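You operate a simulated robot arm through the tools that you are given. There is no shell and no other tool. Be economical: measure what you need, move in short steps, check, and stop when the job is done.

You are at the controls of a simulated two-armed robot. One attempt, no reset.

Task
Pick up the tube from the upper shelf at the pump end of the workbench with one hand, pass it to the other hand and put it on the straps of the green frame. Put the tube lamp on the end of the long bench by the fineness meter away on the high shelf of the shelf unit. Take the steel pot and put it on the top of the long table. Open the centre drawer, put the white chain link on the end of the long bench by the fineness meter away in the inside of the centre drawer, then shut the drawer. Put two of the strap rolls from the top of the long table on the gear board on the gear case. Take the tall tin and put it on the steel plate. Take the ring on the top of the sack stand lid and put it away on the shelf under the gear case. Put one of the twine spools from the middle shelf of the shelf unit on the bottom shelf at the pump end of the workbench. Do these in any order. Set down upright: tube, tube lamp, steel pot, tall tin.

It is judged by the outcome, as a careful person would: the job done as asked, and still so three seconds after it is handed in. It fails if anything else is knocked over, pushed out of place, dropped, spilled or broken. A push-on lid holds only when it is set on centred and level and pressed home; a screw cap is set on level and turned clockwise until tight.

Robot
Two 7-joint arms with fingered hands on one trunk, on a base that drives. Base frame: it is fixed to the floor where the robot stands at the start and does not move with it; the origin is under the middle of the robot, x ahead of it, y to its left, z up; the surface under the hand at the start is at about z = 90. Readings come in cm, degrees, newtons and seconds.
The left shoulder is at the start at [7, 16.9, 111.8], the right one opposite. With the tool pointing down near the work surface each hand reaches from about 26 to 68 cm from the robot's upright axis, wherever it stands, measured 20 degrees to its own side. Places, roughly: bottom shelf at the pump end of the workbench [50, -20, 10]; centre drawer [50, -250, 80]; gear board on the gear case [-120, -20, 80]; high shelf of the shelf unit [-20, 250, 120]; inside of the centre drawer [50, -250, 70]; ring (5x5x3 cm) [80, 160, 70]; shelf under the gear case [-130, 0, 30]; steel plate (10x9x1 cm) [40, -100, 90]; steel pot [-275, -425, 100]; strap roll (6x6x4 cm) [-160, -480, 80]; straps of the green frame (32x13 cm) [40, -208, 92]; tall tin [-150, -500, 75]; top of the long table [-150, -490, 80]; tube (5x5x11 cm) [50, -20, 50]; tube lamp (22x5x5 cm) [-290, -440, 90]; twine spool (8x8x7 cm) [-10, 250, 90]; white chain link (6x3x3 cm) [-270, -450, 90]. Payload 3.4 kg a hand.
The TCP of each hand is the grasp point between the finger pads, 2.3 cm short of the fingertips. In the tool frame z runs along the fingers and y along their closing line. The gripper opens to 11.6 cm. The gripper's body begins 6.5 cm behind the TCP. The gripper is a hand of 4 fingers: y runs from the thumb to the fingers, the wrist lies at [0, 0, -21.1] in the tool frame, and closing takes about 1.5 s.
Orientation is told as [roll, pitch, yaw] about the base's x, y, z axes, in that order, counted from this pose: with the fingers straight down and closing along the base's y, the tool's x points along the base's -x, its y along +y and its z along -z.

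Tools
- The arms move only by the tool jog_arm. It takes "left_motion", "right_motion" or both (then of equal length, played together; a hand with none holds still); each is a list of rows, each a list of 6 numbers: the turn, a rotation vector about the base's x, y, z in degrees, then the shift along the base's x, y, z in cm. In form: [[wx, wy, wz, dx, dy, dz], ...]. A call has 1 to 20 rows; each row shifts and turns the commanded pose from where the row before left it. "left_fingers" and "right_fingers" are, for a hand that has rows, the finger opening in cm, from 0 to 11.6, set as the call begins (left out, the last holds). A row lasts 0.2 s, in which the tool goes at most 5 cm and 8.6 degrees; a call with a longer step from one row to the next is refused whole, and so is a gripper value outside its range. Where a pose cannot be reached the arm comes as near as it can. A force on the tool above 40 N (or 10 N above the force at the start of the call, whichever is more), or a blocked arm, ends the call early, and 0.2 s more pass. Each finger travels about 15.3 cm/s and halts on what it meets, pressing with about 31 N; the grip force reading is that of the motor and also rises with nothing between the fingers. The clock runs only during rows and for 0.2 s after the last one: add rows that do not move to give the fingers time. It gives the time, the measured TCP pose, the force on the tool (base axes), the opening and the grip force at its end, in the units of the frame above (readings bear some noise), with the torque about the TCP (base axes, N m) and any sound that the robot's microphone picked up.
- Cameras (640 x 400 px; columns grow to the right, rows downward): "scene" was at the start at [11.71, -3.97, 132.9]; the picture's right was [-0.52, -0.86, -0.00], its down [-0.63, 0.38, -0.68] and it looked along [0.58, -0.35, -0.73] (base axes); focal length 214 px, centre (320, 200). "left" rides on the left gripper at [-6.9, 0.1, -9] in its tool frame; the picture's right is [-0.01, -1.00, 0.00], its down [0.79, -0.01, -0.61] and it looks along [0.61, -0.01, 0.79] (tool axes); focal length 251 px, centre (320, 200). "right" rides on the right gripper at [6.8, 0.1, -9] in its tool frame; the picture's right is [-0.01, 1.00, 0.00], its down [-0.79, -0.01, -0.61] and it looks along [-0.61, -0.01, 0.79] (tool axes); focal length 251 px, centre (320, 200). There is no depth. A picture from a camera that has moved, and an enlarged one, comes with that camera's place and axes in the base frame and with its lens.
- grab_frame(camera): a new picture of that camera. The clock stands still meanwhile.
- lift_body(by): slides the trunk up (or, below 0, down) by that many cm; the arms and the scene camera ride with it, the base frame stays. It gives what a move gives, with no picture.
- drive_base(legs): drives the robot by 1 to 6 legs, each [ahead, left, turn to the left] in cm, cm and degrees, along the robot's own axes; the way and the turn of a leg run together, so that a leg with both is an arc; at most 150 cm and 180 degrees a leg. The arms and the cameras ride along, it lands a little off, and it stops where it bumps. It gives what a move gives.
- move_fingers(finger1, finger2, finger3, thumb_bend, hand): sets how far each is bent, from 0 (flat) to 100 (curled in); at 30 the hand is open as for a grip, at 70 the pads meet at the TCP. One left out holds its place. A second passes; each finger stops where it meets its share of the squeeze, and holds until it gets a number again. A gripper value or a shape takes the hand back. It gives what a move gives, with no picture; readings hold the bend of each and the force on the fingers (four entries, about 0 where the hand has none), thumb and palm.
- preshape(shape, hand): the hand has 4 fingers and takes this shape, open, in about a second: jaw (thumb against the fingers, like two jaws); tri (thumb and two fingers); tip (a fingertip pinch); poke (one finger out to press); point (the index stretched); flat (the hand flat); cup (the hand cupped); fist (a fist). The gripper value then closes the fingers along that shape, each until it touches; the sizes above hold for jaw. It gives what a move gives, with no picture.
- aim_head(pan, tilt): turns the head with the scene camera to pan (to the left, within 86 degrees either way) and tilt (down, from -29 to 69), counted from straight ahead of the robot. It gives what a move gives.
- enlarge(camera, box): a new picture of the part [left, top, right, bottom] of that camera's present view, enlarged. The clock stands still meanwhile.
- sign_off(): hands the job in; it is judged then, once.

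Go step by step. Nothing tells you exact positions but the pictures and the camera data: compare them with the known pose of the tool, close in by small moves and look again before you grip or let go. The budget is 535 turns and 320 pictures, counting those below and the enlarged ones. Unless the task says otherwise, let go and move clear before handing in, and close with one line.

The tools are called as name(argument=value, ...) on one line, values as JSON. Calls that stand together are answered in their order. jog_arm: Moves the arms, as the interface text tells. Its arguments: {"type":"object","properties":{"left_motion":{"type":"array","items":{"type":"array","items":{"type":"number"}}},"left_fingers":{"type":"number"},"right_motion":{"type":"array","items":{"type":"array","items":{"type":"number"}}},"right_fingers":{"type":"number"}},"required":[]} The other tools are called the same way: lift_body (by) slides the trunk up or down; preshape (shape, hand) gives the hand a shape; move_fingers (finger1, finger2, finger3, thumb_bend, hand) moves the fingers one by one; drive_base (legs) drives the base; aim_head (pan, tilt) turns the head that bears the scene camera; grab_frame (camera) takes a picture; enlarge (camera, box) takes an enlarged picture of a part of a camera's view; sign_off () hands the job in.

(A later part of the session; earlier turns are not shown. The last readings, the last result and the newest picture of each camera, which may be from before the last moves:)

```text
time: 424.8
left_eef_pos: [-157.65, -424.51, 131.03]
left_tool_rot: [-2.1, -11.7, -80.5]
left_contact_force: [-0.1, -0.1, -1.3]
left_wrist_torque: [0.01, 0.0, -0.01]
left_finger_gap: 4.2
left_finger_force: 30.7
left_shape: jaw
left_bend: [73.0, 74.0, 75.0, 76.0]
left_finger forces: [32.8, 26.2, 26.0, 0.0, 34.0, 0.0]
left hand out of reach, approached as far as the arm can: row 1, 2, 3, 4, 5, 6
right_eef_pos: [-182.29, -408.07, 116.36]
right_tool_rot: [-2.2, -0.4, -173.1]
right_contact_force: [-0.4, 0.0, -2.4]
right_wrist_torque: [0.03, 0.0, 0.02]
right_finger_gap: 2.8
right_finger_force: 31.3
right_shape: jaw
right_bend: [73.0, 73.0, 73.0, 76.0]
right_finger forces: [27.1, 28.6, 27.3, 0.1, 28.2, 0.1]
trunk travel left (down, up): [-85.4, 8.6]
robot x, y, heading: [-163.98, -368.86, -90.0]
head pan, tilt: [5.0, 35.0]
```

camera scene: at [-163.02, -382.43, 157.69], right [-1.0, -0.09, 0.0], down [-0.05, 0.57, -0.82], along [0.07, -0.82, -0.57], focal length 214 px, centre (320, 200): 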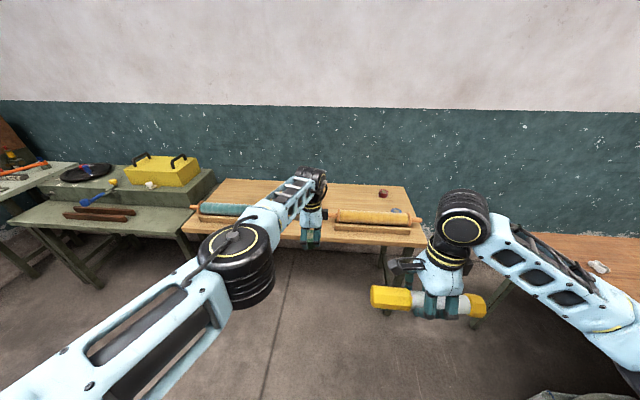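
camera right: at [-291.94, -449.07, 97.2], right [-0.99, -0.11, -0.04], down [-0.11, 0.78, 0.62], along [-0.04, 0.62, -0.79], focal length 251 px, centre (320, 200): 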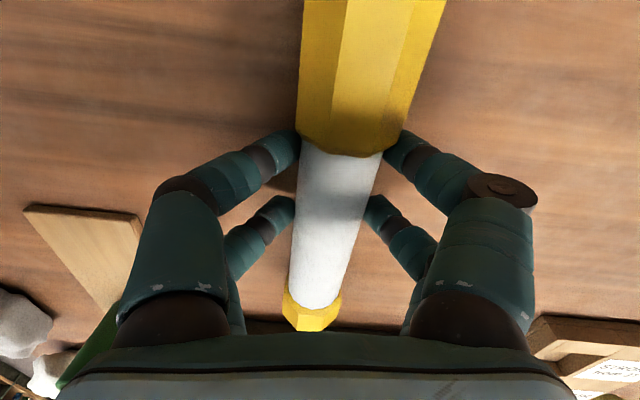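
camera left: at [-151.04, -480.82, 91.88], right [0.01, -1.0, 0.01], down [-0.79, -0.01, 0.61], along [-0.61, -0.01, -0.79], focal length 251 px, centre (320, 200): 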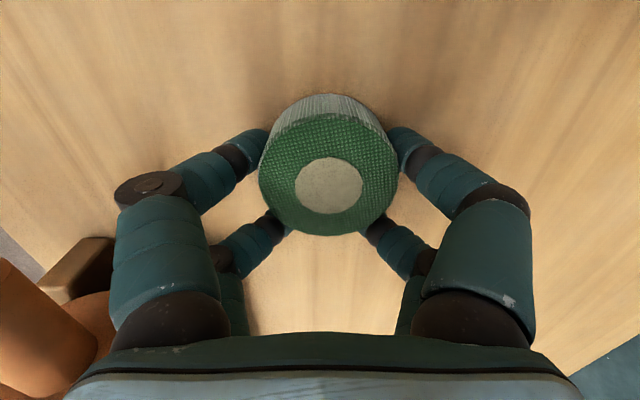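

jog_arm(left_motion=[[0, 0, 0, 0.5, 4, 0], [0, 0, 0, 0.5, 4, 0], [4, 0, 0, 0.5, 4, 0], [4, 0, 0, 0.5, 4, 0], [3.7, 0, 0, 0.5, 2, 0], [0, 0, 0, 0, 0, 0]])

```text
time: 426.2
left_eef_pos: [-154.56, -406.71, 131.15]
left_tool_rot: [-0.4, 0.2, -80.6]
left_contact_force: [-0.5, -0.1, -0.9]
left_wrist_torque: [0.01, 0.01, 0.0]
left_finger_gap: 4.14
left_finger_force: 31.0
left_shape: jaw
left_bend: [73.0, 74.0, 75.0, 76.0]
left_finger forces: [33.7, 29.2, 26.0, 0.0, 35.2, 0.1]
right_eef_pos: [-181.89, -408.31, 116.25]
right_tool_rot: [-2.2, -0.5, -173.3]
right_contact_force: [-0.6, -0.2, -2.6]
right_wrist_torque: [0.01, -0.02, -0.02]
right_finger_gap: 2.79
right_finger_force: 31.3
right_shape: jaw
right_bend: [73.0, 73.0, 73.0, 76.0]
right_finger forces: [27.0, 28.8, 27.3, 0.1, 28.4, 0.1]
trunk travel left (down, up): [-85.4, 8.6]
robot x, y, heading: [-163.93, -368.9, -89.8]
head pan, tilt: [5.0, 35.0]
```

Arm is free again. Now drive to the gear case: turn round, move to the aisle, and go up.

drive_base(legs=[[0, 0, 179], [0, -112, 0], [140, 0, 0], [140, 0, 0]])

aim_head(pan=30, tilt=35)

grab_frame(camera="scene")

```text
time: 452.4
left_eef_pos: [-30.56, -59.58, 131.18]
left_tool_rot: [-0.3, 0.0, 93.4]
left_contact_force: [0.2, -1.1, -0.7]
left_wrist_torque: [0.0, 0.01, 0.03]
left_finger_gap: 4.14
left_finger_force: 30.8
left_shape: jaw
left_bend: [73.0, 74.0, 75.0, 76.0]
left_finger forces: [33.1, 27.6, 25.5, 0.0, 35.6, 0.1]
right_eef_pos: [-3.34, -60.77, 116.43]
right_tool_rot: [-2.3, -0.6, 0.9]
right_contact_force: [0.2, -0.8, -2.5]
right_wrist_torque: [0.01, -0.02, 0.0]
right_finger_gap: 2.78
right_finger_force: 31.2
right_shape: jaw
right_bend: [73.0, 73.0, 73.0, 76.0]
right_finger forces: [26.9, 28.1, 27.1, 0.0, 27.9, 0.0]
trunk travel left (down, up): [-85.4, 8.6]
robot x, y, heading: [-25.65, -98.47, 84.0]
head pan, tilt: [5.0, 35.0]
```

```text
time: 453.3
left_eef_pos: [-30.66, -59.37, 131.16]
left_tool_rot: [-0.3, 0.0, 93.4]
left_contact_force: [0.0, -0.9, -1.6]
left_wrist_torque: [-0.03, -0.04, -0.01]
left_finger_gap: 4.16
left_finger_force: 30.9
left_shape: jaw
left_bend: [73.0, 74.0, 75.0, 76.0]
left_finger forces: [33.1, 27.6, 25.4, 0.1, 35.9, 0.1]
right_eef_pos: [-3.42, -60.76, 116.5]
right_tool_rot: [-2.3, -0.5, 0.9]
right_contact_force: [0.1, 0.4, -3.4]
right_wrist_torque: [-0.02, 0.05, -0.02]
right_finger_gap: 2.75
right_finger_force: 31.1
right_shape: jaw
right_bend: [73.0, 73.0, 73.0, 76.0]
right_finger forces: [26.8, 28.1, 27.1, 0.0, 27.8, 0.0]
trunk travel left (down, up): [-85.4, 8.6]
robot x, y, heading: [-25.57, -98.05, 84.0]
head pan, tilt: [30.0, 35.0]
```

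```text
130 pictures are left
camera scene: at [-28.67, -84.82, 157.69], right [0.91, 0.41, 0.0], down [0.23, -0.52, -0.82], along [-0.34, 0.75, -0.57], focal length 214 px, centre (320, 200)
```

scene: 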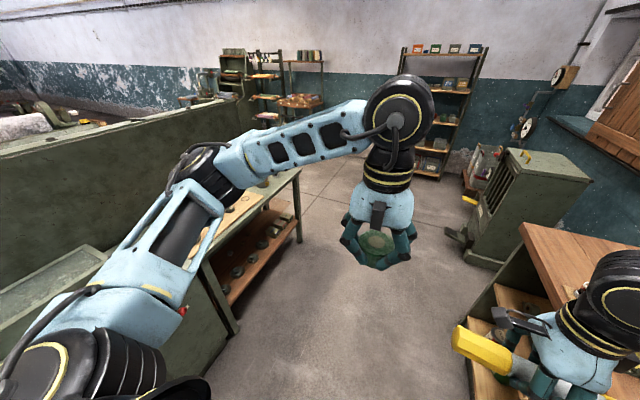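

drive_base(legs=[[82, 33, 0], [0, 0, 95]])

aim_head(pan=0, tilt=40)

grab_frame(camera="scene")

```text
time: 461.9
left_eef_pos: [-88.54, -19.05, 131.17]
left_tool_rot: [-0.2, -0.1, -173.3]
left_contact_force: [0.8, -0.1, -0.9]
left_wrist_torque: [0.0, 0.01, -0.04]
left_finger_gap: 4.17
left_finger_force: 30.5
left_shape: jaw
left_bend: [73.0, 74.0, 75.0, 76.0]
left_finger forces: [33.3, 26.7, 25.3, 0.0, 35.5, 0.0]
right_eef_pos: [-88.91, 8.28, 116.27]
right_tool_rot: [-2.2, -0.6, 94.1]
right_contact_force: [0.1, 1.0, -2.6]
right_wrist_torque: [-0.03, -0.03, -0.01]
right_finger_gap: 2.74
right_finger_force: 31.4
right_shape: jaw
right_bend: [73.0, 73.0, 73.0, 76.0]
right_finger forces: [26.6, 27.9, 27.0, 0.0, 27.6, 0.0]
trunk travel left (down, up): [-85.4, 8.6]
robot x, y, heading: [-49.99, -11.67, 177.5]
head pan, tilt: [30.0, 35.0]
```

```text
time: 462.9
left_eef_pos: [-88.69, -19.19, 131.2]
left_tool_rot: [-0.3, 0.0, -173.3]
left_contact_force: [-1.1, 0.1, -0.2]
left_wrist_torque: [-0.02, 0.01, -0.01]
left_finger_gap: 4.17
left_finger_force: 31.3
left_shape: jaw
left_bend: [73.0, 74.0, 75.0, 76.0]
left_finger forces: [33.2, 26.6, 25.4, 0.0, 35.5, 0.0]
right_eef_pos: [-88.85, 8.15, 116.34]
right_tool_rot: [-2.2, -0.6, 94.0]
right_contact_force: [-0.2, 0.7, -2.5]
right_wrist_torque: [-0.01, 0.0, -0.01]
right_finger_gap: 2.74
right_finger_force: 31.1
right_shape: jaw
right_bend: [73.0, 73.0, 73.0, 76.0]
right_finger forces: [26.7, 27.9, 27.0, 0.0, 27.6, 0.0]
trunk travel left (down, up): [-85.4, 8.6]
robot x, y, heading: [-50.35, -11.5, 177.5]
head pan, tilt: [0.0, 40.0]
```

```text
129 pictures are left
camera scene: at [-63.97, -10.99, 156.94], right [0.04, 1.0, 0.0], down [0.64, -0.03, -0.77], along [-0.77, 0.03, -0.64], focal length 214 px, centre (320, 200)
```

scene: 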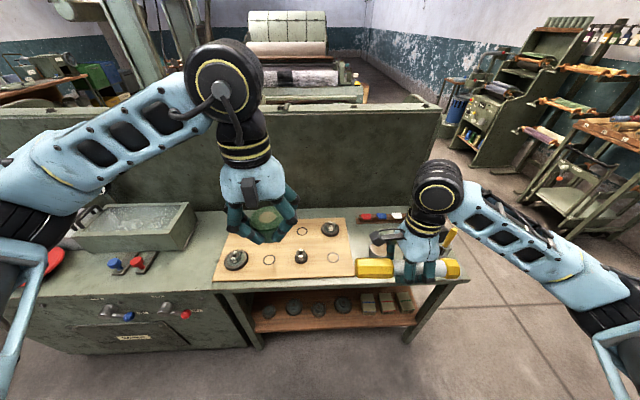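

Board marks at about (-121.5,-32) and (-121.5,-4), between gears. Place the green roll at the first. Move in and lower.

drive_base(legs=[[15, 0, 2]])

lift_body(by=-18)

jog_arm(left_motion=[[0, 0, 0, -3.3, -2.5, 0], [0, 0, 0, -3.3, -2.5, 0], [0, 0, 0, -3.3, -2.5, 0], [0, 0, 0, -3.3, -2.5, -2], [0, 0, 0, -3.3, -2.5, -3], [0, 0, 0, 0, 0, -4], [0, 0, 0, 0, 0, -4], [0, 0, 0, 0, 0, 0]])

grab_frame(camera="left")

grab_frame(camera="scene")

```text
time: 464.3
left_eef_pos: [-103.15, -20.1, 131.37]
left_tool_rot: [-0.4, -0.2, -171.3]
left_contact_force: [0.0, 0.4, -0.7]
left_wrist_torque: [0.01, -0.03, 0.0]
left_finger_gap: 4.16
left_finger_force: 30.4
left_shape: jaw
left_bend: [73.0, 74.0, 75.0, 76.0]
left_finger forces: [33.1, 26.6, 25.4, 0.0, 35.5, 0.0]
right_eef_pos: [-104.39, 7.32, 116.37]
right_tool_rot: [-2.2, -0.7, 96.2]
right_contact_force: [0.5, 0.8, -2.7]
right_wrist_torque: [-0.02, 0.02, -0.01]
right_finger_gap: 2.72
right_finger_force: 30.4
right_shape: jaw
right_bend: [73.0, 73.0, 73.0, 76.0]
right_finger forces: [26.8, 28.0, 27.0, 0.0, 27.7, 0.0]
trunk travel left (down, up): [-85.4, 8.6]
robot x, y, heading: [-65.38, -11.03, 179.6]
head pan, tilt: [0.0, 40.0]
```

```text
time: 466.3
left_eef_pos: [-103.46, -19.93, 113.28]
left_tool_rot: [-0.3, 0.0, -171.3]
left_contact_force: [0.0, -0.6, 0.1]
left_wrist_torque: [0.0, -0.01, 0.0]
left_finger_gap: 4.16
left_finger_force: 31.0
left_shape: jaw
left_bend: [73.0, 74.0, 75.0, 76.0]
left_finger forces: [33.3, 26.7, 25.4, 0.0, 35.5, 0.1]
right_eef_pos: [-104.73, 7.33, 98.35]
right_tool_rot: [-2.2, -0.6, 96.3]
right_contact_force: [-0.6, 0.2, -2.8]
right_wrist_torque: [-0.01, -0.05, 0.02]
right_finger_gap: 2.72
right_finger_force: 31.1
right_shape: jaw
right_bend: [73.0, 73.0, 73.0, 76.0]
right_finger forces: [26.7, 28.1, 27.0, 0.1, 27.7, 0.1]
trunk travel left (down, up): [-67.4, 26.6]
robot x, y, heading: [-65.24, -11.22, 179.5]
head pan, tilt: [0.0, 40.0]
```

```text
refused: row 5 steps farther than a row can; nothing moved
```

```text
128 pictures are left
camera left: at [-110.17, -21.1, 122.16], right [-0.16, 0.99, 0.01], down [0.79, 0.12, 0.61], along [0.6, 0.1, -0.79], focal length 251 px, centre (320, 200)
```

left: 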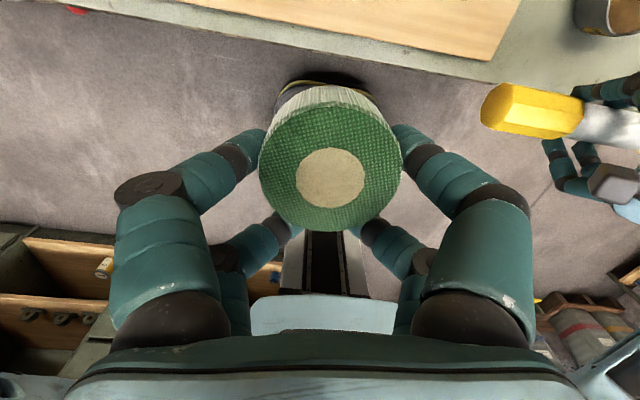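

```text
127 pictures are left
camera scene: at [-79.08, -11.06, 138.94], right [0.01, 1.0, 0.0], down [0.64, -0.01, -0.77], along [-0.77, 0.01, -0.64], focal length 214 px, centre (320, 200)
```

scene: 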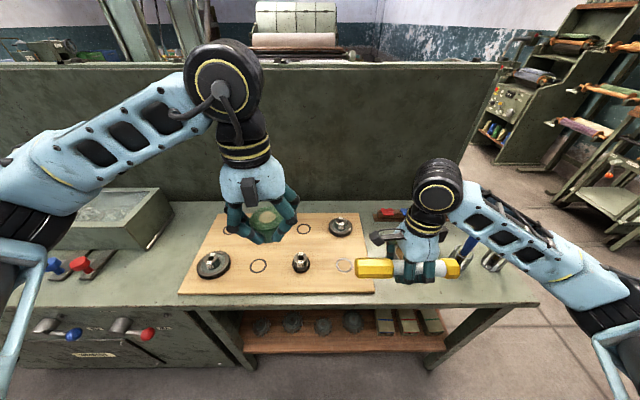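

jog_arm(left_motion=[[0, 0, 0, -3.3, -2.7, 0], [0, 0, 0, -3.3, -2.7, 0], [0, 0, 0, -3.3, -2.7, 0], [0, 0, 0, -3.3, -2.7, -2], [0, 0, 0, 0, 0, -4], [0, 0, 0, 0, 0, -4], [0, 0, 0, 0, 0, -3], [0, 0, 0, 0, 0, 0]])

grab_frame(camera="left")

enlarge(camera="scene", box=[170, 190, 390, 310])

```text
time: 468.1
left_eef_pos: [-116.43, -30.83, 100.09]
left_tool_rot: [-0.3, -0.1, -171.2]
left_contact_force: [0.1, -0.6, -0.7]
left_wrist_torque: [0.01, -0.02, 0.01]
left_finger_gap: 4.1
left_finger_force: 30.8
left_shape: jaw
left_bend: [73.0, 75.0, 76.0, 76.0]
left_finger forces: [36.9, 28.6, 22.3, 0.0, 34.0, 0.1]
right_eef_pos: [-104.61, 7.29, 98.25]
right_tool_rot: [-2.1, -0.7, 96.1]
right_contact_force: [-0.7, 0.0, -3.1]
right_wrist_torque: [0.01, -0.02, -0.01]
right_finger_gap: 2.72
right_finger_force: 31.5
right_shape: jaw
right_bend: [73.0, 73.0, 73.0, 76.0]
right_finger forces: [26.7, 28.1, 26.9, 0.0, 27.8, 0.0]
trunk travel left (down, up): [-67.4, 26.6]
robot x, y, heading: [-65.39, -11.16, 179.3]
head pan, tilt: [0.0, 40.0]
```

```text
126 pictures are left
camera left: at [-123.25, -31.83, 109.15], right [-0.16, 0.99, 0.01], down [0.79, 0.12, 0.61], along [0.6, 0.1, -0.8], focal length 251 px, centre (320, 200)
```

left: 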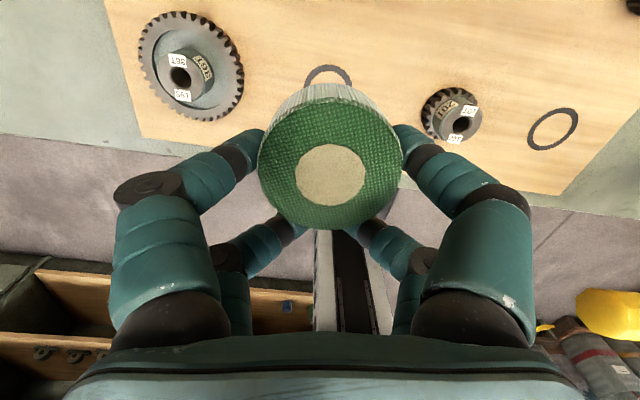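

```text
2.91 times, centred on (280, 250) of scene
camera zoom: at [-79.05, -11.03, 138.94], right [0.01, 1.0, 0.0], down [0.64, -0.01, -0.77], along [-0.77, 0.01, -0.64], focal length 624 px, centre (436, 54)
```

zoom: 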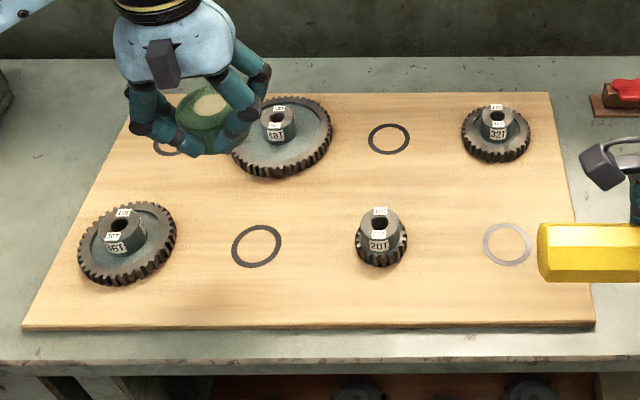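

Board top is z≈80 and the mark is at (-117.6,-30). Lower onto it.

jog_arm(left_motion=[[0, 0, 0, 0.3, 1.0, -3], [0, 0, 0, 0, 0, -4], [0, 0, 0, 0, 0, -4], [0, 0, 0, 0, 0, -3], [0, 0, 0, 0, 0, 0]])

jog_arm(left_motion=[[0, 0, 0, 0, 0, -1], [0, 0, 0, 0, 0, -0.7], [0, 0, 0, 0, 0, 0]])

grab_frame(camera="left")

```text
time: 469.3
left_eef_pos: [-116.17, -29.71, 86.01]
left_tool_rot: [-0.4, 0.1, -171.3]
left_contact_force: [0.3, -0.2, -0.2]
left_wrist_torque: [-0.01, -0.02, -0.02]
left_finger_gap: 4.07
left_finger_force: 31.1
left_shape: jaw
left_bend: [73.0, 75.0, 76.0, 76.0]
left_finger forces: [38.0, 31.1, 22.2, 0.0, 34.3, 0.1]
right_eef_pos: [-104.58, 7.25, 98.31]
right_tool_rot: [-2.2, -0.6, 96.2]
right_contact_force: [-0.3, 0.6, -3.0]
right_wrist_torque: [-0.02, -0.04, 0.02]
right_finger_gap: 2.74
right_finger_force: 30.9
right_shape: jaw
right_bend: [73.0, 73.0, 73.0, 76.0]
right_finger forces: [26.7, 28.1, 27.0, 0.0, 27.8, 0.0]
trunk travel left (down, up): [-67.4, 26.6]
robot x, y, heading: [-65.53, -11.33, 179.4]
head pan, tilt: [0.0, 40.0]
```

```text
time: 470.1
left_eef_pos: [-116.34, -29.92, 84.36]
left_tool_rot: [-0.2, 0.0, -171.2]
left_contact_force: [-0.2, -1.1, -1.2]
left_wrist_torque: [-0.01, -0.04, 0.01]
left_finger_gap: 4.06
left_finger_force: 31.0
left_shape: jaw
left_bend: [73.0, 75.0, 76.0, 76.0]
left_finger forces: [38.1, 30.8, 22.3, 0.0, 34.2, 0.0]
right_eef_pos: [-104.55, 7.19, 98.4]
right_tool_rot: [-2.2, -0.6, 96.2]
right_contact_force: [0.7, -0.7, -2.2]
right_wrist_torque: [-0.03, 0.0, 0.02]
right_finger_gap: 2.75
right_finger_force: 31.3
right_shape: jaw
right_bend: [73.0, 73.0, 73.0, 76.0]
right_finger forces: [26.7, 28.0, 27.1, 0.1, 27.8, 0.0]
trunk travel left (down, up): [-67.4, 26.6]
robot x, y, heading: [-65.47, -11.44, 179.7]
head pan, tilt: [0.0, 40.0]
```

```text
124 pictures are left
camera left: at [-123.07, -30.91, 93.4], right [-0.16, 0.99, 0.01], down [0.79, 0.12, 0.61], along [0.6, 0.1, -0.79], focal length 251 px, centre (320, 200)
```

left: 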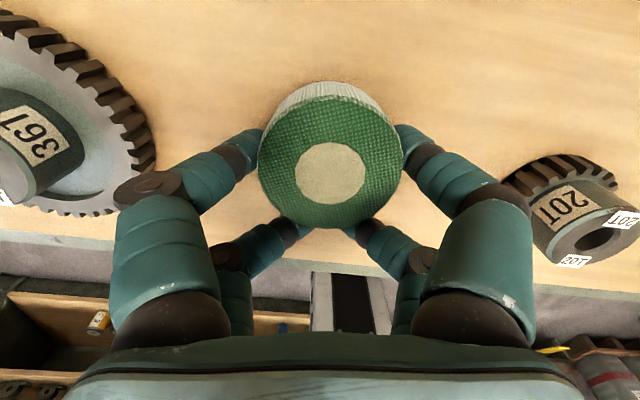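

jog_arm(left_motion=[[0, 0, 0, 0, 0.2, -0.6], [0, 0, 0, 0, 0, -0.5], [0, 0, 0, 0, 0, 0]])

jog_arm(left_motion=[[0, 0, 0, 0, 0, -0.5], [0, 0, 0, 0, 0, 0]])

```text
time: 471.0
left_eef_pos: [-116.28, -29.63, 83.8]
left_tool_rot: [-0.7, -0.5, -171.4]
left_contact_force: [5.1, -0.7, 21.0]
left_wrist_torque: [-0.16, 0.59, 0.05]
left_finger_gap: 3.98
left_finger_force: 30.9
left_shape: jaw
left_bend: [74.0, 76.0, 77.0, 77.0]
left_finger forces: [40.1, 33.3, 27.7, 0.0, 36.4, 0.1]
right_eef_pos: [-104.33, 7.29, 98.42]
right_tool_rot: [-2.0, -0.5, 96.2]
right_contact_force: [-0.8, 0.2, -3.6]
right_wrist_torque: [-0.01, -0.02, 0.02]
right_finger_gap: 2.72
right_finger_force: 30.9
right_shape: jaw
right_bend: [73.0, 73.0, 73.0, 76.0]
right_finger forces: [26.7, 28.0, 27.1, 0.1, 27.8, 0.1]
trunk travel left (down, up): [-67.4, 26.6]
robot x, y, heading: [-65.47, -11.26, 179.7]
head pan, tilt: [0.0, 40.0]
stopped in row 3 (left hand): the force on the tool passed its limit at 41 N (the readings are from after the stop); the commanded pose is now the measured one
```

```text
time: 471.4
left_eef_pos: [-116.39, -29.56, 83.85]
left_tool_rot: [-0.8, -1.0, -171.3]
left_contact_force: [10.7, 0.1, 28.8]
left_wrist_torque: [-0.14, 0.29, 0.06]
left_finger_gap: 4.03
left_finger_force: 31.1
left_shape: jaw
left_bend: [74.0, 76.0, 77.0, 77.0]
left_finger forces: [39.7, 35.3, 29.6, 0.0, 37.0, 0.0]
right_eef_pos: [-104.32, 7.25, 98.49]
right_tool_rot: [-2.0, -0.6, 96.2]
right_contact_force: [-0.6, -0.6, -3.6]
right_wrist_torque: [-0.01, -0.04, -0.02]
right_finger_gap: 2.74
right_finger_force: 30.7
right_shape: jaw
right_bend: [73.0, 73.0, 73.0, 76.0]
right_finger forces: [26.8, 28.1, 27.1, 0.0, 27.9, 0.0]
trunk travel left (down, up): [-67.4, 26.6]
robot x, y, heading: [-65.29, -10.98, 179.6]
head pan, tilt: [0.0, 40.0]
stopped in row 2 (left hand): the force on the tool passed its limit at 45 N (the readings are from after the stop); the commanded pose is now the measured one
```

Contact. Open a little, lift straight up.

jog_arm(left_motion=[[0, 0, 0, 0, 0, 0.3], [0, 0, 0, 0, 0, 0], [0, 0, 0, 0, 0, 0], [0, 0, 0, 0, 0, 0]], left_fingers=7.5)

jog_arm(left_motion=[[0, 0, 0, 0, 0, 3], [0, 0, 0, 0, 0, 4], [0, 0, 0, 0, 0, 4], [0, 0, 0, 0, 0, 4], [0, 0, 0, 0, 0, 4], [0, 0, 0, 4, 1, 0], [0, 0, 0, 4, 1, 0], [0, 0, 0, 4, 1, 0], [0, 0, 0, 0, 0, 0]])

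enlarge(camera="scene", box=[170, 190, 390, 310])

```text
time: 472.4
left_eef_pos: [-116.72, -29.73, 83.78]
left_tool_rot: [-0.6, -0.7, -171.2]
left_contact_force: [-0.2, -0.5, -0.3]
left_wrist_torque: [0.03, 0.0, 0.02]
left_finger_gap: 7.44
left_finger_force: 0.2
left_shape: jaw
left_bend: [70.0, 70.0, 70.0, 70.0]
left_finger forces: [0.0, 0.0, 0.0, 0.1, 0.1, 0.0]
right_eef_pos: [-104.65, 7.25, 98.28]
right_tool_rot: [-2.3, -0.5, 96.2]
right_contact_force: [-0.8, 0.5, -3.8]
right_wrist_torque: [-0.05, 0.0, -0.02]
right_finger_gap: 2.73
right_finger_force: 31.2
right_shape: jaw
right_bend: [73.0, 73.0, 73.0, 76.0]
right_finger forces: [26.8, 28.1, 27.0, 0.0, 27.8, 0.0]
trunk travel left (down, up): [-67.4, 26.6]
robot x, y, heading: [-65.6, -11.42, 179.8]
head pan, tilt: [0.0, 40.0]
```

```text
time: 474.4
left_eef_pos: [-104.7, -26.81, 102.65]
left_tool_rot: [-0.6, -0.8, -171.2]
left_contact_force: [0.0, -0.5, 0.3]
left_wrist_torque: [-0.01, 0.01, -0.03]
left_finger_gap: 7.46
left_finger_force: 0.0
left_shape: jaw
left_bend: [70.0, 70.0, 70.0, 70.0]
left_finger forces: [0.1, 0.0, 0.1, 0.1, 0.2, 0.0]
right_eef_pos: [-104.68, 7.24, 98.3]
right_tool_rot: [-2.2, -0.7, 96.2]
right_contact_force: [-0.3, -0.6, -2.2]
right_wrist_torque: [-0.01, -0.01, 0.0]
right_finger_gap: 2.73
right_finger_force: 31.2
right_shape: jaw
right_bend: [73.0, 73.0, 73.0, 76.0]
right_finger forces: [26.7, 28.1, 27.0, 0.0, 27.9, 0.1]
trunk travel left (down, up): [-67.4, 26.6]
robot x, y, heading: [-65.45, -11.66, 179.4]
head pan, tilt: [0.0, 40.0]
```

```text
2.91 times, centred on (280, 250) of scene
camera zoom: at [-79.12, -11.1, 138.93], right [0.01, 1.0, 0.0], down [0.64, -0.01, -0.77], along [-0.77, 0.01, -0.64], focal length 624 px, centre (436, 54)
```

zoom: 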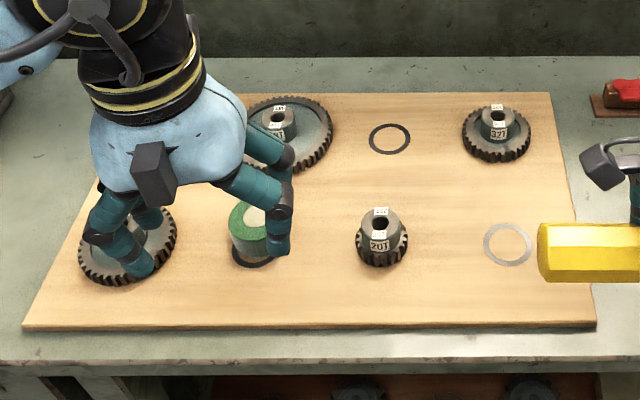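

Green roll is on the board. Next carry the lamp to the high shelf. Back off, raise, turn and approach the shelf unit.

drive_base(legs=[[-25, 0, 0], [0, 0, -89], [100, 0, 0], [40, 0, 0]])

lift_body(by=26)

aim_head(pan=0, tilt=10)

grab_frame(camera="scene")

```text
time: 486.9
left_eef_pos: [-59.7, 167.34, 102.56]
left_tool_rot: [-0.6, -0.7, 100.5]
left_contact_force: [-0.1, -1.0, 0.8]
left_wrist_torque: [0.0, 0.01, 0.01]
left_finger_gap: 7.44
left_finger_force: 0.2
left_shape: jaw
left_bend: [70.0, 70.0, 70.0, 70.0]
left_finger forces: [0.0, 0.1, 0.0, 0.1, 0.0, 0.0]
right_eef_pos: [-25.72, 168.25, 98.41]
right_tool_rot: [-2.2, -0.6, 7.7]
right_contact_force: [-0.8, 0.6, -2.5]
right_wrist_torque: [-0.01, 0.04, 0.0]
right_finger_gap: 2.73
right_finger_force: 31.0
right_shape: jaw
right_bend: [73.0, 73.0, 73.0, 76.0]
right_finger forces: [26.6, 27.9, 26.9, 0.0, 27.6, 0.0]
trunk travel left (down, up): [-67.4, 26.6]
robot x, y, heading: [-43.02, 128.41, 91.4]
head pan, tilt: [0.0, 40.0]
```

```text
time: 489.6
left_eef_pos: [-59.73, 167.42, 128.68]
left_tool_rot: [-0.6, -0.7, 100.5]
left_contact_force: [0.5, -0.8, 0.2]
left_wrist_torque: [0.0, -0.02, -0.03]
left_finger_gap: 7.45
left_finger_force: 0.0
left_shape: jaw
left_bend: [70.0, 70.0, 70.0, 70.0]
left_finger forces: [0.0, 0.0, 0.0, 0.0, 0.0, 0.0]
right_eef_pos: [-25.58, 168.27, 124.19]
right_tool_rot: [-2.3, -0.6, 7.9]
right_contact_force: [0.3, -0.9, -3.1]
right_wrist_torque: [-0.03, 0.01, 0.03]
right_finger_gap: 2.7
right_finger_force: 31.5
right_shape: jaw
right_bend: [73.0, 73.0, 73.0, 76.0]
right_finger forces: [26.6, 27.8, 27.0, 0.1, 27.5, 0.0]
trunk travel left (down, up): [-93.4, 0.6]
robot x, y, heading: [-42.87, 128.6, 91.4]
head pan, tilt: [0.0, 40.0]
```

```text
time: 490.5
left_eef_pos: [-59.73, 167.34, 128.68]
left_tool_rot: [-0.6, -0.8, 100.5]
left_contact_force: [0.1, 0.4, 0.4]
left_wrist_torque: [0.01, 0.0, 0.0]
left_finger_gap: 7.45
left_finger_force: 0.1
left_shape: jaw
left_bend: [70.0, 70.0, 70.0, 70.0]
left_finger forces: [0.1, 0.0, 0.0, 0.1, 0.0, 0.0]
right_eef_pos: [-25.68, 168.26, 124.35]
right_tool_rot: [-2.3, -0.6, 7.8]
right_contact_force: [0.1, 0.9, -2.4]
right_wrist_torque: [-0.06, 0.0, -0.01]
right_finger_gap: 2.73
right_finger_force: 31.1
right_shape: jaw
right_bend: [73.0, 73.0, 73.0, 76.0]
right_finger forces: [26.6, 27.9, 26.9, 0.0, 27.6, 0.0]
trunk travel left (down, up): [-93.4, 0.6]
robot x, y, heading: [-43.38, 128.55, 91.0]
head pan, tilt: [0.0, 10.0]
```

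```text
122 pictures are left
camera scene: at [-43.56, 143.0, 169.7], right [1.0, 0.02, 0.0], down [0.0, -0.17, -0.98], along [-0.02, 0.98, -0.17], focal length 214 px, centre (320, 200)
```

scene: 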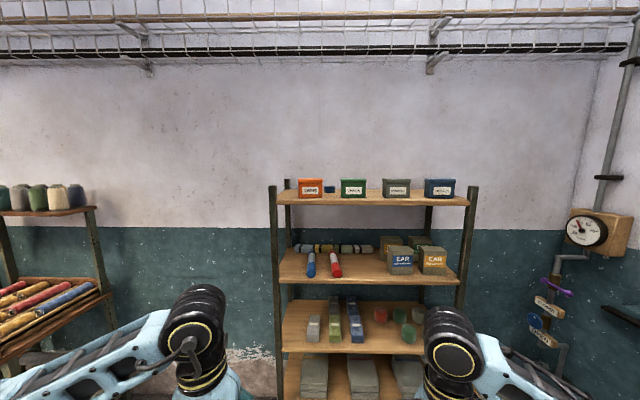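

enlarge(camera="scene", box=[260, 170, 490, 310])

```text
2.78 times, centred on (375, 240) of scene
camera zoom: at [-43.56, 143.0, 169.7], right [1.0, 0.02, 0.0], down [0.0, -0.17, -0.98], along [-0.02, 0.98, -0.17], focal length 597 px, centre (167, 89)
```

zoom: 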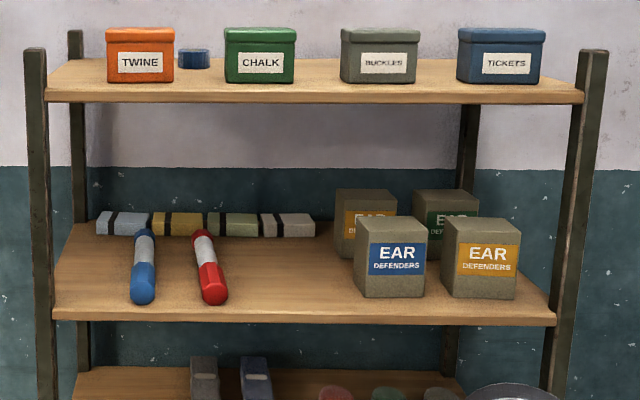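

The high shelf top is z≈117, underside of the shelf above ≈152; there's a 20 cm free gap at x≈-33..-13. I'll turn the lamp to point into the shelf and tuck the left hand back.

jog_arm(right_motion=[[0, 0, 8.2, 0, 0, 1], [0, 0, 8.2, 0, 0, 1], [0, 0, 8.2, 0, 0, 1], [0, 0, 8.2, 0, 0, 1], [0, 0, 8.2, 0, 0, 0], [0, 0, 8.2, 0, 0, 0], [0, 0, 8.2, 0, 0, 0], [0, 0, 8.2, 0, 0, 0], [0, 0, 8.2, 0, 0, 0], [0, 0, 8.2, 0, 0, 0], [0, 0, 0, 0, 0, 0]], left_motion=[[0, 0, 0, -0.5, -1.5, 0], [0, 0, 0, -0.5, -1.5, 0], [0, 0, 0, -0.5, -1.5, 0], [0, 0, 0, -0.5, -1.5, 0], [0, 0, 0, -0.5, -1.5, 0], [0, 0, 0, -0.5, -1.5, 0], [0, 0, 0, -0.5, -1.5, 0], [0, 0, 0, 0, 0, 0], [0, 0, 0, 0, 0, 0], [0, 0, 0, 0, 0, 0], [0, 0, 0, 0, 0, 0]])

grab_frame(camera="right")

```text
time: 492.9
left_eef_pos: [-63.07, 157.43, 128.77]
left_tool_rot: [-0.5, -0.7, 100.5]
left_contact_force: [-0.5, -0.4, 0.5]
left_wrist_torque: [0.01, 0.04, -0.01]
left_finger_gap: 7.43
left_finger_force: 0.0
left_shape: jaw
left_bend: [70.0, 70.0, 70.0, 70.0]
left_finger forces: [0.0, 0.0, 0.0, 0.0, 0.0, 0.0]
left hand out of reach, approached as far as the arm can: row 7
right_eef_pos: [-25.68, 168.31, 128.36]
right_tool_rot: [-2.1, -0.6, 90.0]
right_contact_force: [-0.2, 0.0, -2.2]
right_wrist_torque: [-0.03, -0.02, 0.0]
right_finger_gap: 2.72
right_finger_force: 31.8
right_shape: jaw
right_bend: [73.0, 73.0, 73.0, 76.0]
right_finger forces: [26.7, 28.2, 27.1, 0.0, 27.8, 0.1]
trunk travel left (down, up): [-93.4, 0.6]
robot x, y, heading: [-42.78, 128.37, 91.2]
head pan, tilt: [0.0, 10.0]
```

```text
120 pictures are left
camera right: at [-26.09, 161.26, 137.26], right [-1.0, 0.01, -0.04], down [-0.02, 0.79, 0.61], along [0.04, 0.62, -0.79], focal length 251 px, centre (320, 200)
```

right: 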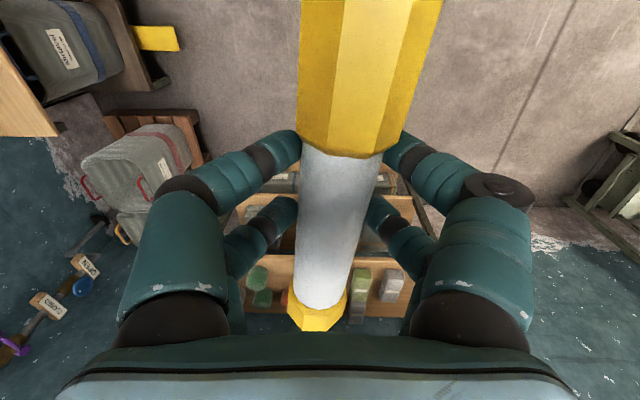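

jog_arm(right_motion=[[0, 0, 4, 0, 0, -2.5], [0, 0, 4, 0, 0, -2.5], [0, 0, 0, 0, 0, -1.5], [0, 0, 0, 0, 0, 0]])

drive_base(legs=[[40, -4, -1]])

aim_head(pan=-15, tilt=25)

grab_frame(camera="scene")

grab_frame(camera="right")

```text
time: 493.9
left_eef_pos: [-63.12, 157.44, 128.78]
left_tool_rot: [-0.6, -0.7, 100.5]
left_contact_force: [-0.7, -0.5, -0.2]
left_wrist_torque: [0.0, -0.01, -0.02]
left_finger_gap: 7.49
left_finger_force: 0.0
left_shape: jaw
left_bend: [70.0, 70.0, 70.0, 70.0]
left_finger forces: [0.0, 0.0, 0.1, 0.0, 0.0, 0.0]
right_eef_pos: [-25.68, 168.35, 121.85]
right_tool_rot: [-2.3, -0.6, 98.0]
right_contact_force: [-0.2, -0.5, -2.2]
right_wrist_torque: [-0.01, -0.01, 0.0]
right_finger_gap: 2.7
right_finger_force: 30.9
right_shape: jaw
right_bend: [73.0, 73.0, 73.0, 76.0]
right_finger forces: [26.6, 28.3, 26.9, 0.0, 28.0, 0.0]
trunk travel left (down, up): [-93.4, 0.6]
robot x, y, heading: [-42.86, 128.57, 91.1]
head pan, tilt: [0.0, 10.0]
```

```text
time: 496.4
left_eef_pos: [-59.27, 197.8, 128.75]
left_tool_rot: [-0.6, -0.8, 99.5]
left_contact_force: [0.1, -0.2, 0.7]
left_wrist_torque: [-0.01, 0.0, 0.0]
left_finger_gap: 7.47
left_finger_force: 0.1
left_shape: jaw
left_bend: [70.0, 70.0, 70.0, 70.0]
left_finger forces: [0.0, 0.0, 0.0, 0.0, 0.1, 0.0]
right_eef_pos: [-21.76, 207.87, 122.05]
right_tool_rot: [-2.3, -0.7, 97.0]
right_contact_force: [-0.3, 1.1, -3.3]
right_wrist_torque: [-0.02, -0.01, -0.03]
right_finger_gap: 2.7
right_finger_force: 31.5
right_shape: jaw
right_bend: [73.0, 73.0, 73.0, 76.0]
right_finger forces: [26.7, 28.3, 26.9, 0.0, 28.0, 0.0]
trunk travel left (down, up): [-93.4, 0.6]
robot x, y, heading: [-40.0, 168.6, 90.5]
head pan, tilt: [0.0, 10.0]
```

```text
time: 497.2
left_eef_pos: [-59.05, 197.95, 128.76]
left_tool_rot: [-0.7, -0.7, 99.6]
left_contact_force: [0.5, -0.4, -0.1]
left_wrist_torque: [0.01, -0.01, 0.01]
left_finger_gap: 7.45
left_finger_force: 0.1
left_shape: jaw
left_bend: [70.0, 70.0, 70.0, 70.0]
left_finger forces: [0.0, 0.1, 0.0, 0.0, 0.0, 0.1]
right_eef_pos: [-21.62, 208.1, 121.89]
right_tool_rot: [-2.1, -0.6, 97.0]
right_contact_force: [-0.6, 0.1, -3.6]
right_wrist_torque: [-0.02, -0.02, 0.01]
right_finger_gap: 2.7
right_finger_force: 30.6
right_shape: jaw
right_bend: [73.0, 73.0, 73.0, 76.0]
right_finger forces: [26.6, 28.2, 26.9, 0.1, 28.0, 0.0]
trunk travel left (down, up): [-93.4, 0.6]
robot x, y, heading: [-39.71, 168.48, 90.3]
head pan, tilt: [-15.0, 25.0]
```

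```text
119 pictures are left
camera scene: at [-37.51, 182.84, 167.27], right [0.97, -0.25, 0.0], down [-0.11, -0.41, -0.91], along [0.23, 0.88, -0.42], focal length 214 px, centre (320, 200)
```

scene: 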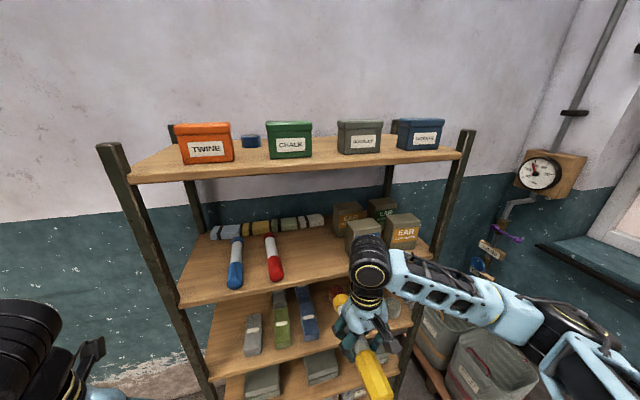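

```text
118 pictures are left
camera right: at [-21.11, 201.12, 130.72], right [-0.99, -0.11, -0.04], down [-0.11, 0.78, 0.61], along [-0.04, 0.61, -0.79], focal length 251 px, centre (320, 200)
```

right: 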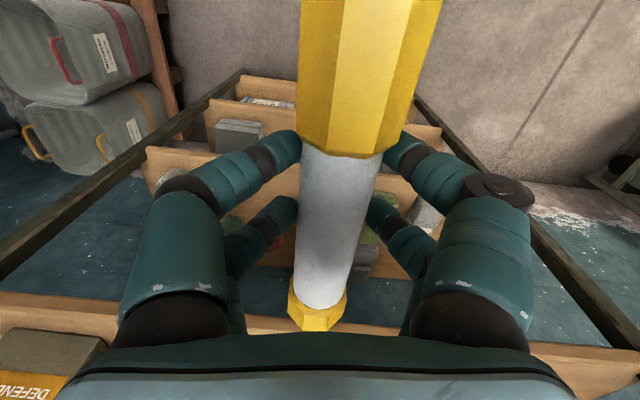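

enlarge(camera="scene", box=[190, 190, 450, 340])

```text
2.46 times, centred on (320, 265) of scene
camera zoom: at [-37.51, 182.84, 167.27], right [0.97, -0.25, 0.0], down [-0.11, -0.41, -0.91], along [0.23, 0.88, -0.42], focal length 528 px, centre (320, 40)
```

zoom: 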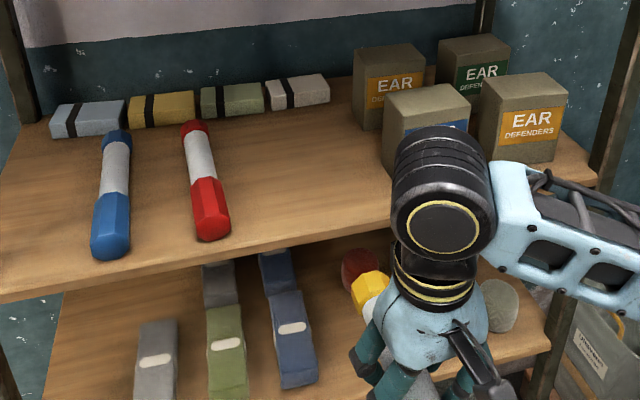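

jog_arm(right_motion=[[0, 0, 0, -1.2, 0, 0], [0, 0, 0, -1.2, 0, 0], [0, 0, 0, 0, 0, 0]], left_motion=[[0, 0, 0, 3, -1, 0], [0, 0, 0, 3, -1, 0], [0, 0, 0, 0, 0, 0]])

drive_base(legs=[[16, 0, 0]])

grab_frame(camera="right")

grab_frame(camera="scene")

```text
time: 498.0
left_eef_pos: [-53.26, 196.04, 128.82]
left_tool_rot: [-0.6, -0.6, 99.6]
left_contact_force: [-0.3, 0.5, 1.0]
left_wrist_torque: [-0.02, -0.01, -0.01]
left_finger_gap: 7.46
left_finger_force: 0.1
left_shape: jaw
left_bend: [70.0, 70.0, 70.0, 70.0]
left_finger forces: [0.0, 0.0, 0.1, 0.1, 0.1, 0.1]
right_eef_pos: [-24.1, 207.95, 121.86]
right_tool_rot: [-2.2, -0.6, 97.1]
right_contact_force: [-0.5, -1.2, -3.5]
right_wrist_torque: [0.01, -0.02, -0.03]
right_finger_gap: 2.72
right_finger_force: 30.8
right_shape: jaw
right_bend: [73.0, 73.0, 73.0, 76.0]
right_finger forces: [26.6, 28.5, 27.0, 0.0, 28.0, 0.0]
trunk travel left (down, up): [-93.4, 0.6]
robot x, y, heading: [-39.81, 168.77, 90.4]
head pan, tilt: [-15.0, 25.0]
```

```text
time: 499.4
left_eef_pos: [-53.29, 211.6, 129.04]
left_tool_rot: [-0.8, -0.8, 99.5]
left_contact_force: [0.4, 0.1, 0.0]
left_wrist_torque: [0.06, -0.01, -0.01]
left_finger_gap: 7.44
left_finger_force: 0.0
left_shape: jaw
left_bend: [70.0, 70.0, 70.0, 70.0]
left_finger forces: [0.1, 0.1, 0.0, 0.0, 0.0, 0.0]
right_eef_pos: [-24.03, 223.77, 122.0]
right_tool_rot: [-2.2, -0.8, 97.0]
right_contact_force: [-0.8, 0.0, -2.5]
right_wrist_torque: [0.04, -0.02, 0.02]
right_finger_gap: 2.71
right_finger_force: 31.0
right_shape: jaw
right_bend: [73.0, 73.0, 73.0, 76.0]
right_finger forces: [26.6, 28.5, 27.0, 0.0, 28.1, 0.1]
trunk travel left (down, up): [-93.4, 0.6]
robot x, y, heading: [-40.04, 184.46, 90.3]
head pan, tilt: [-15.0, 25.0]
```

```text
116 pictures are left
camera right: at [-23.6, 216.7, 130.78], right [-0.99, -0.11, -0.04], down [-0.11, 0.78, 0.62], along [-0.04, 0.62, -0.79], focal length 251 px, centre (320, 200)
```

right: 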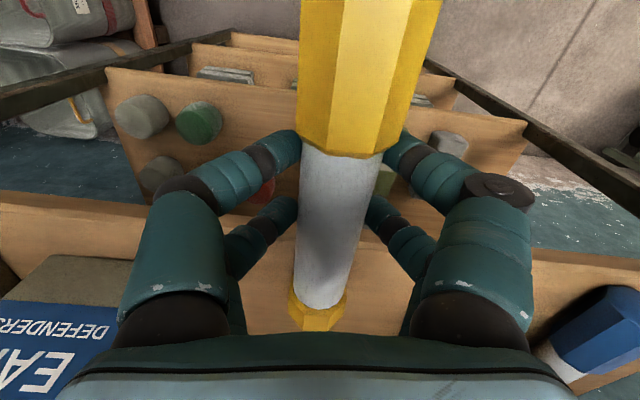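

```text
115 pictures are left
camera scene: at [-37.61, 198.33, 167.31], right [0.97, -0.25, 0.0], down [-0.11, -0.41, -0.91], along [0.23, 0.88, -0.42], focal length 214 px, centre (320, 200)
```

scene: 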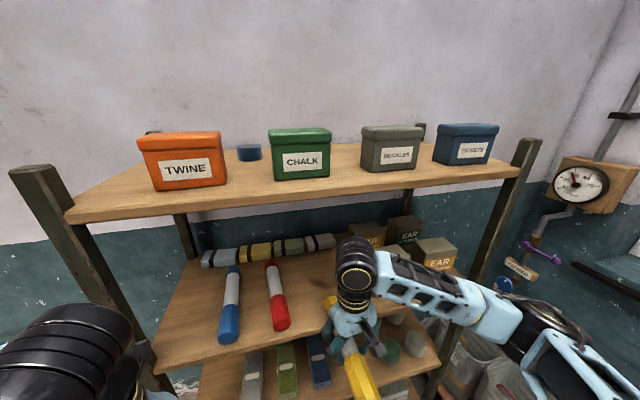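

jog_arm(right_motion=[[0, 0, 0, 0, 3, 0], [0, 0, 0, 0, 3, 0], [0, 0, 0, 0, 3, 0], [0, 0, 0, 0, 3, 0], [0, 0, 0, 0, 0, 0]])

grab_frame(camera="scene")

grab_frame(camera="right")

```text
time: 500.6
left_eef_pos: [-53.29, 212.09, 128.92]
left_tool_rot: [-0.7, -0.7, 99.6]
left_contact_force: [-0.3, 0.4, -0.6]
left_wrist_torque: [-0.01, 0.02, -0.01]
left_finger_gap: 7.43
left_finger_force: 0.1
left_shape: jaw
left_bend: [70.0, 70.0, 70.0, 70.0]
left_finger forces: [0.0, 0.1, 0.0, 0.1, 0.1, 0.0]
right_eef_pos: [-24.21, 235.98, 121.83]
right_tool_rot: [-2.2, -0.6, 97.1]
right_contact_force: [-0.2, -1.3, -2.6]
right_wrist_torque: [-0.03, 0.0, -0.03]
right_finger_gap: 2.72
right_finger_force: 30.7
right_shape: jaw
right_bend: [73.0, 73.0, 73.0, 76.0]
right_finger forces: [26.8, 28.3, 26.8, 0.0, 28.1, 0.1]
trunk travel left (down, up): [-93.4, 0.6]
robot x, y, heading: [-40.0, 184.71, 90.3]
head pan, tilt: [-15.0, 25.0]
```

```text
114 pictures are left
camera scene: at [-37.59, 198.74, 167.27], right [0.97, -0.25, 0.0], down [-0.11, -0.41, -0.91], along [0.23, 0.88, -0.42], focal length 214 px, centre (320, 200)
```

scene: 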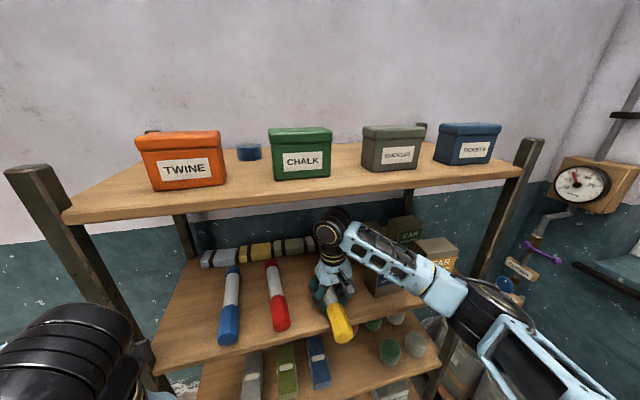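

```text
113 pictures are left
camera right: at [-23.63, 229.0, 130.66], right [-0.99, -0.11, -0.04], down [-0.11, 0.78, 0.62], along [-0.04, 0.62, -0.79], focal length 251 px, centre (320, 200)
```

right: 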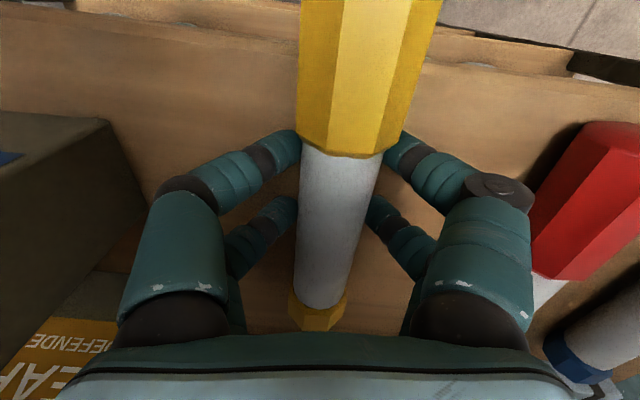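

jog_arm(right_motion=[[0, 0, 0, 0, 3, 0], [0, 0, 0, 0, 3, 0], [0, 0, 0, 0, 3, 0], [0, 0, 0, 0, 0, 0]])

grab_frame(camera="scene")

grab_frame(camera="right")

```text
time: 501.6
left_eef_pos: [-53.32, 211.99, 128.85]
left_tool_rot: [-0.6, -0.7, 99.5]
left_contact_force: [0.2, -0.2, 0.4]
left_wrist_torque: [0.0, -0.03, -0.01]
left_finger_gap: 7.46
left_finger_force: 0.1
left_shape: jaw
left_bend: [70.0, 70.0, 70.0, 70.0]
left_finger forces: [0.0, 0.1, 0.0, 0.0, 0.0, 0.1]
right_eef_pos: [-24.39, 245.06, 121.86]
right_tool_rot: [-2.2, -0.6, 97.0]
right_contact_force: [-0.3, -0.3, -2.9]
right_wrist_torque: [-0.02, 0.0, -0.01]
right_finger_gap: 2.73
right_finger_force: 31.2
right_shape: jaw
right_bend: [73.0, 73.0, 73.0, 76.0]
right_finger forces: [26.8, 28.4, 27.1, 0.0, 28.0, 0.0]
trunk travel left (down, up): [-93.4, 0.6]
robot x, y, heading: [-39.6, 184.59, 90.2]
head pan, tilt: [-15.0, 25.0]
```

```text
112 pictures are left
camera scene: at [-37.58, 198.82, 167.27], right [0.97, -0.25, 0.0], down [-0.11, -0.41, -0.91], along [0.23, 0.88, -0.42], focal length 214 px, centre (320, 200)
```

scene: 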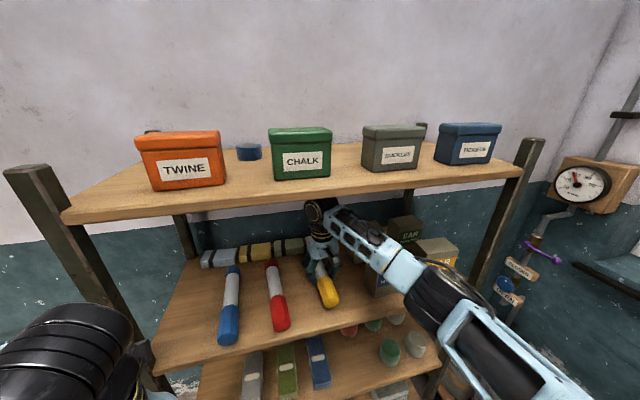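

```text
111 pictures are left
camera right: at [-23.76, 237.96, 130.74], right [-0.99, -0.11, -0.04], down [-0.11, 0.78, 0.62], along [-0.04, 0.62, -0.79], focal length 251 px, centre (320, 200)
```

right: 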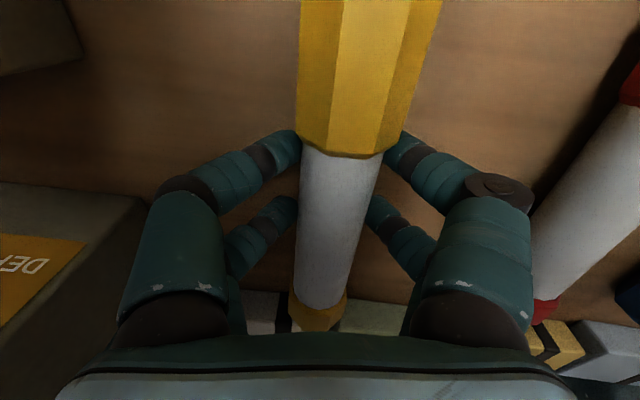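

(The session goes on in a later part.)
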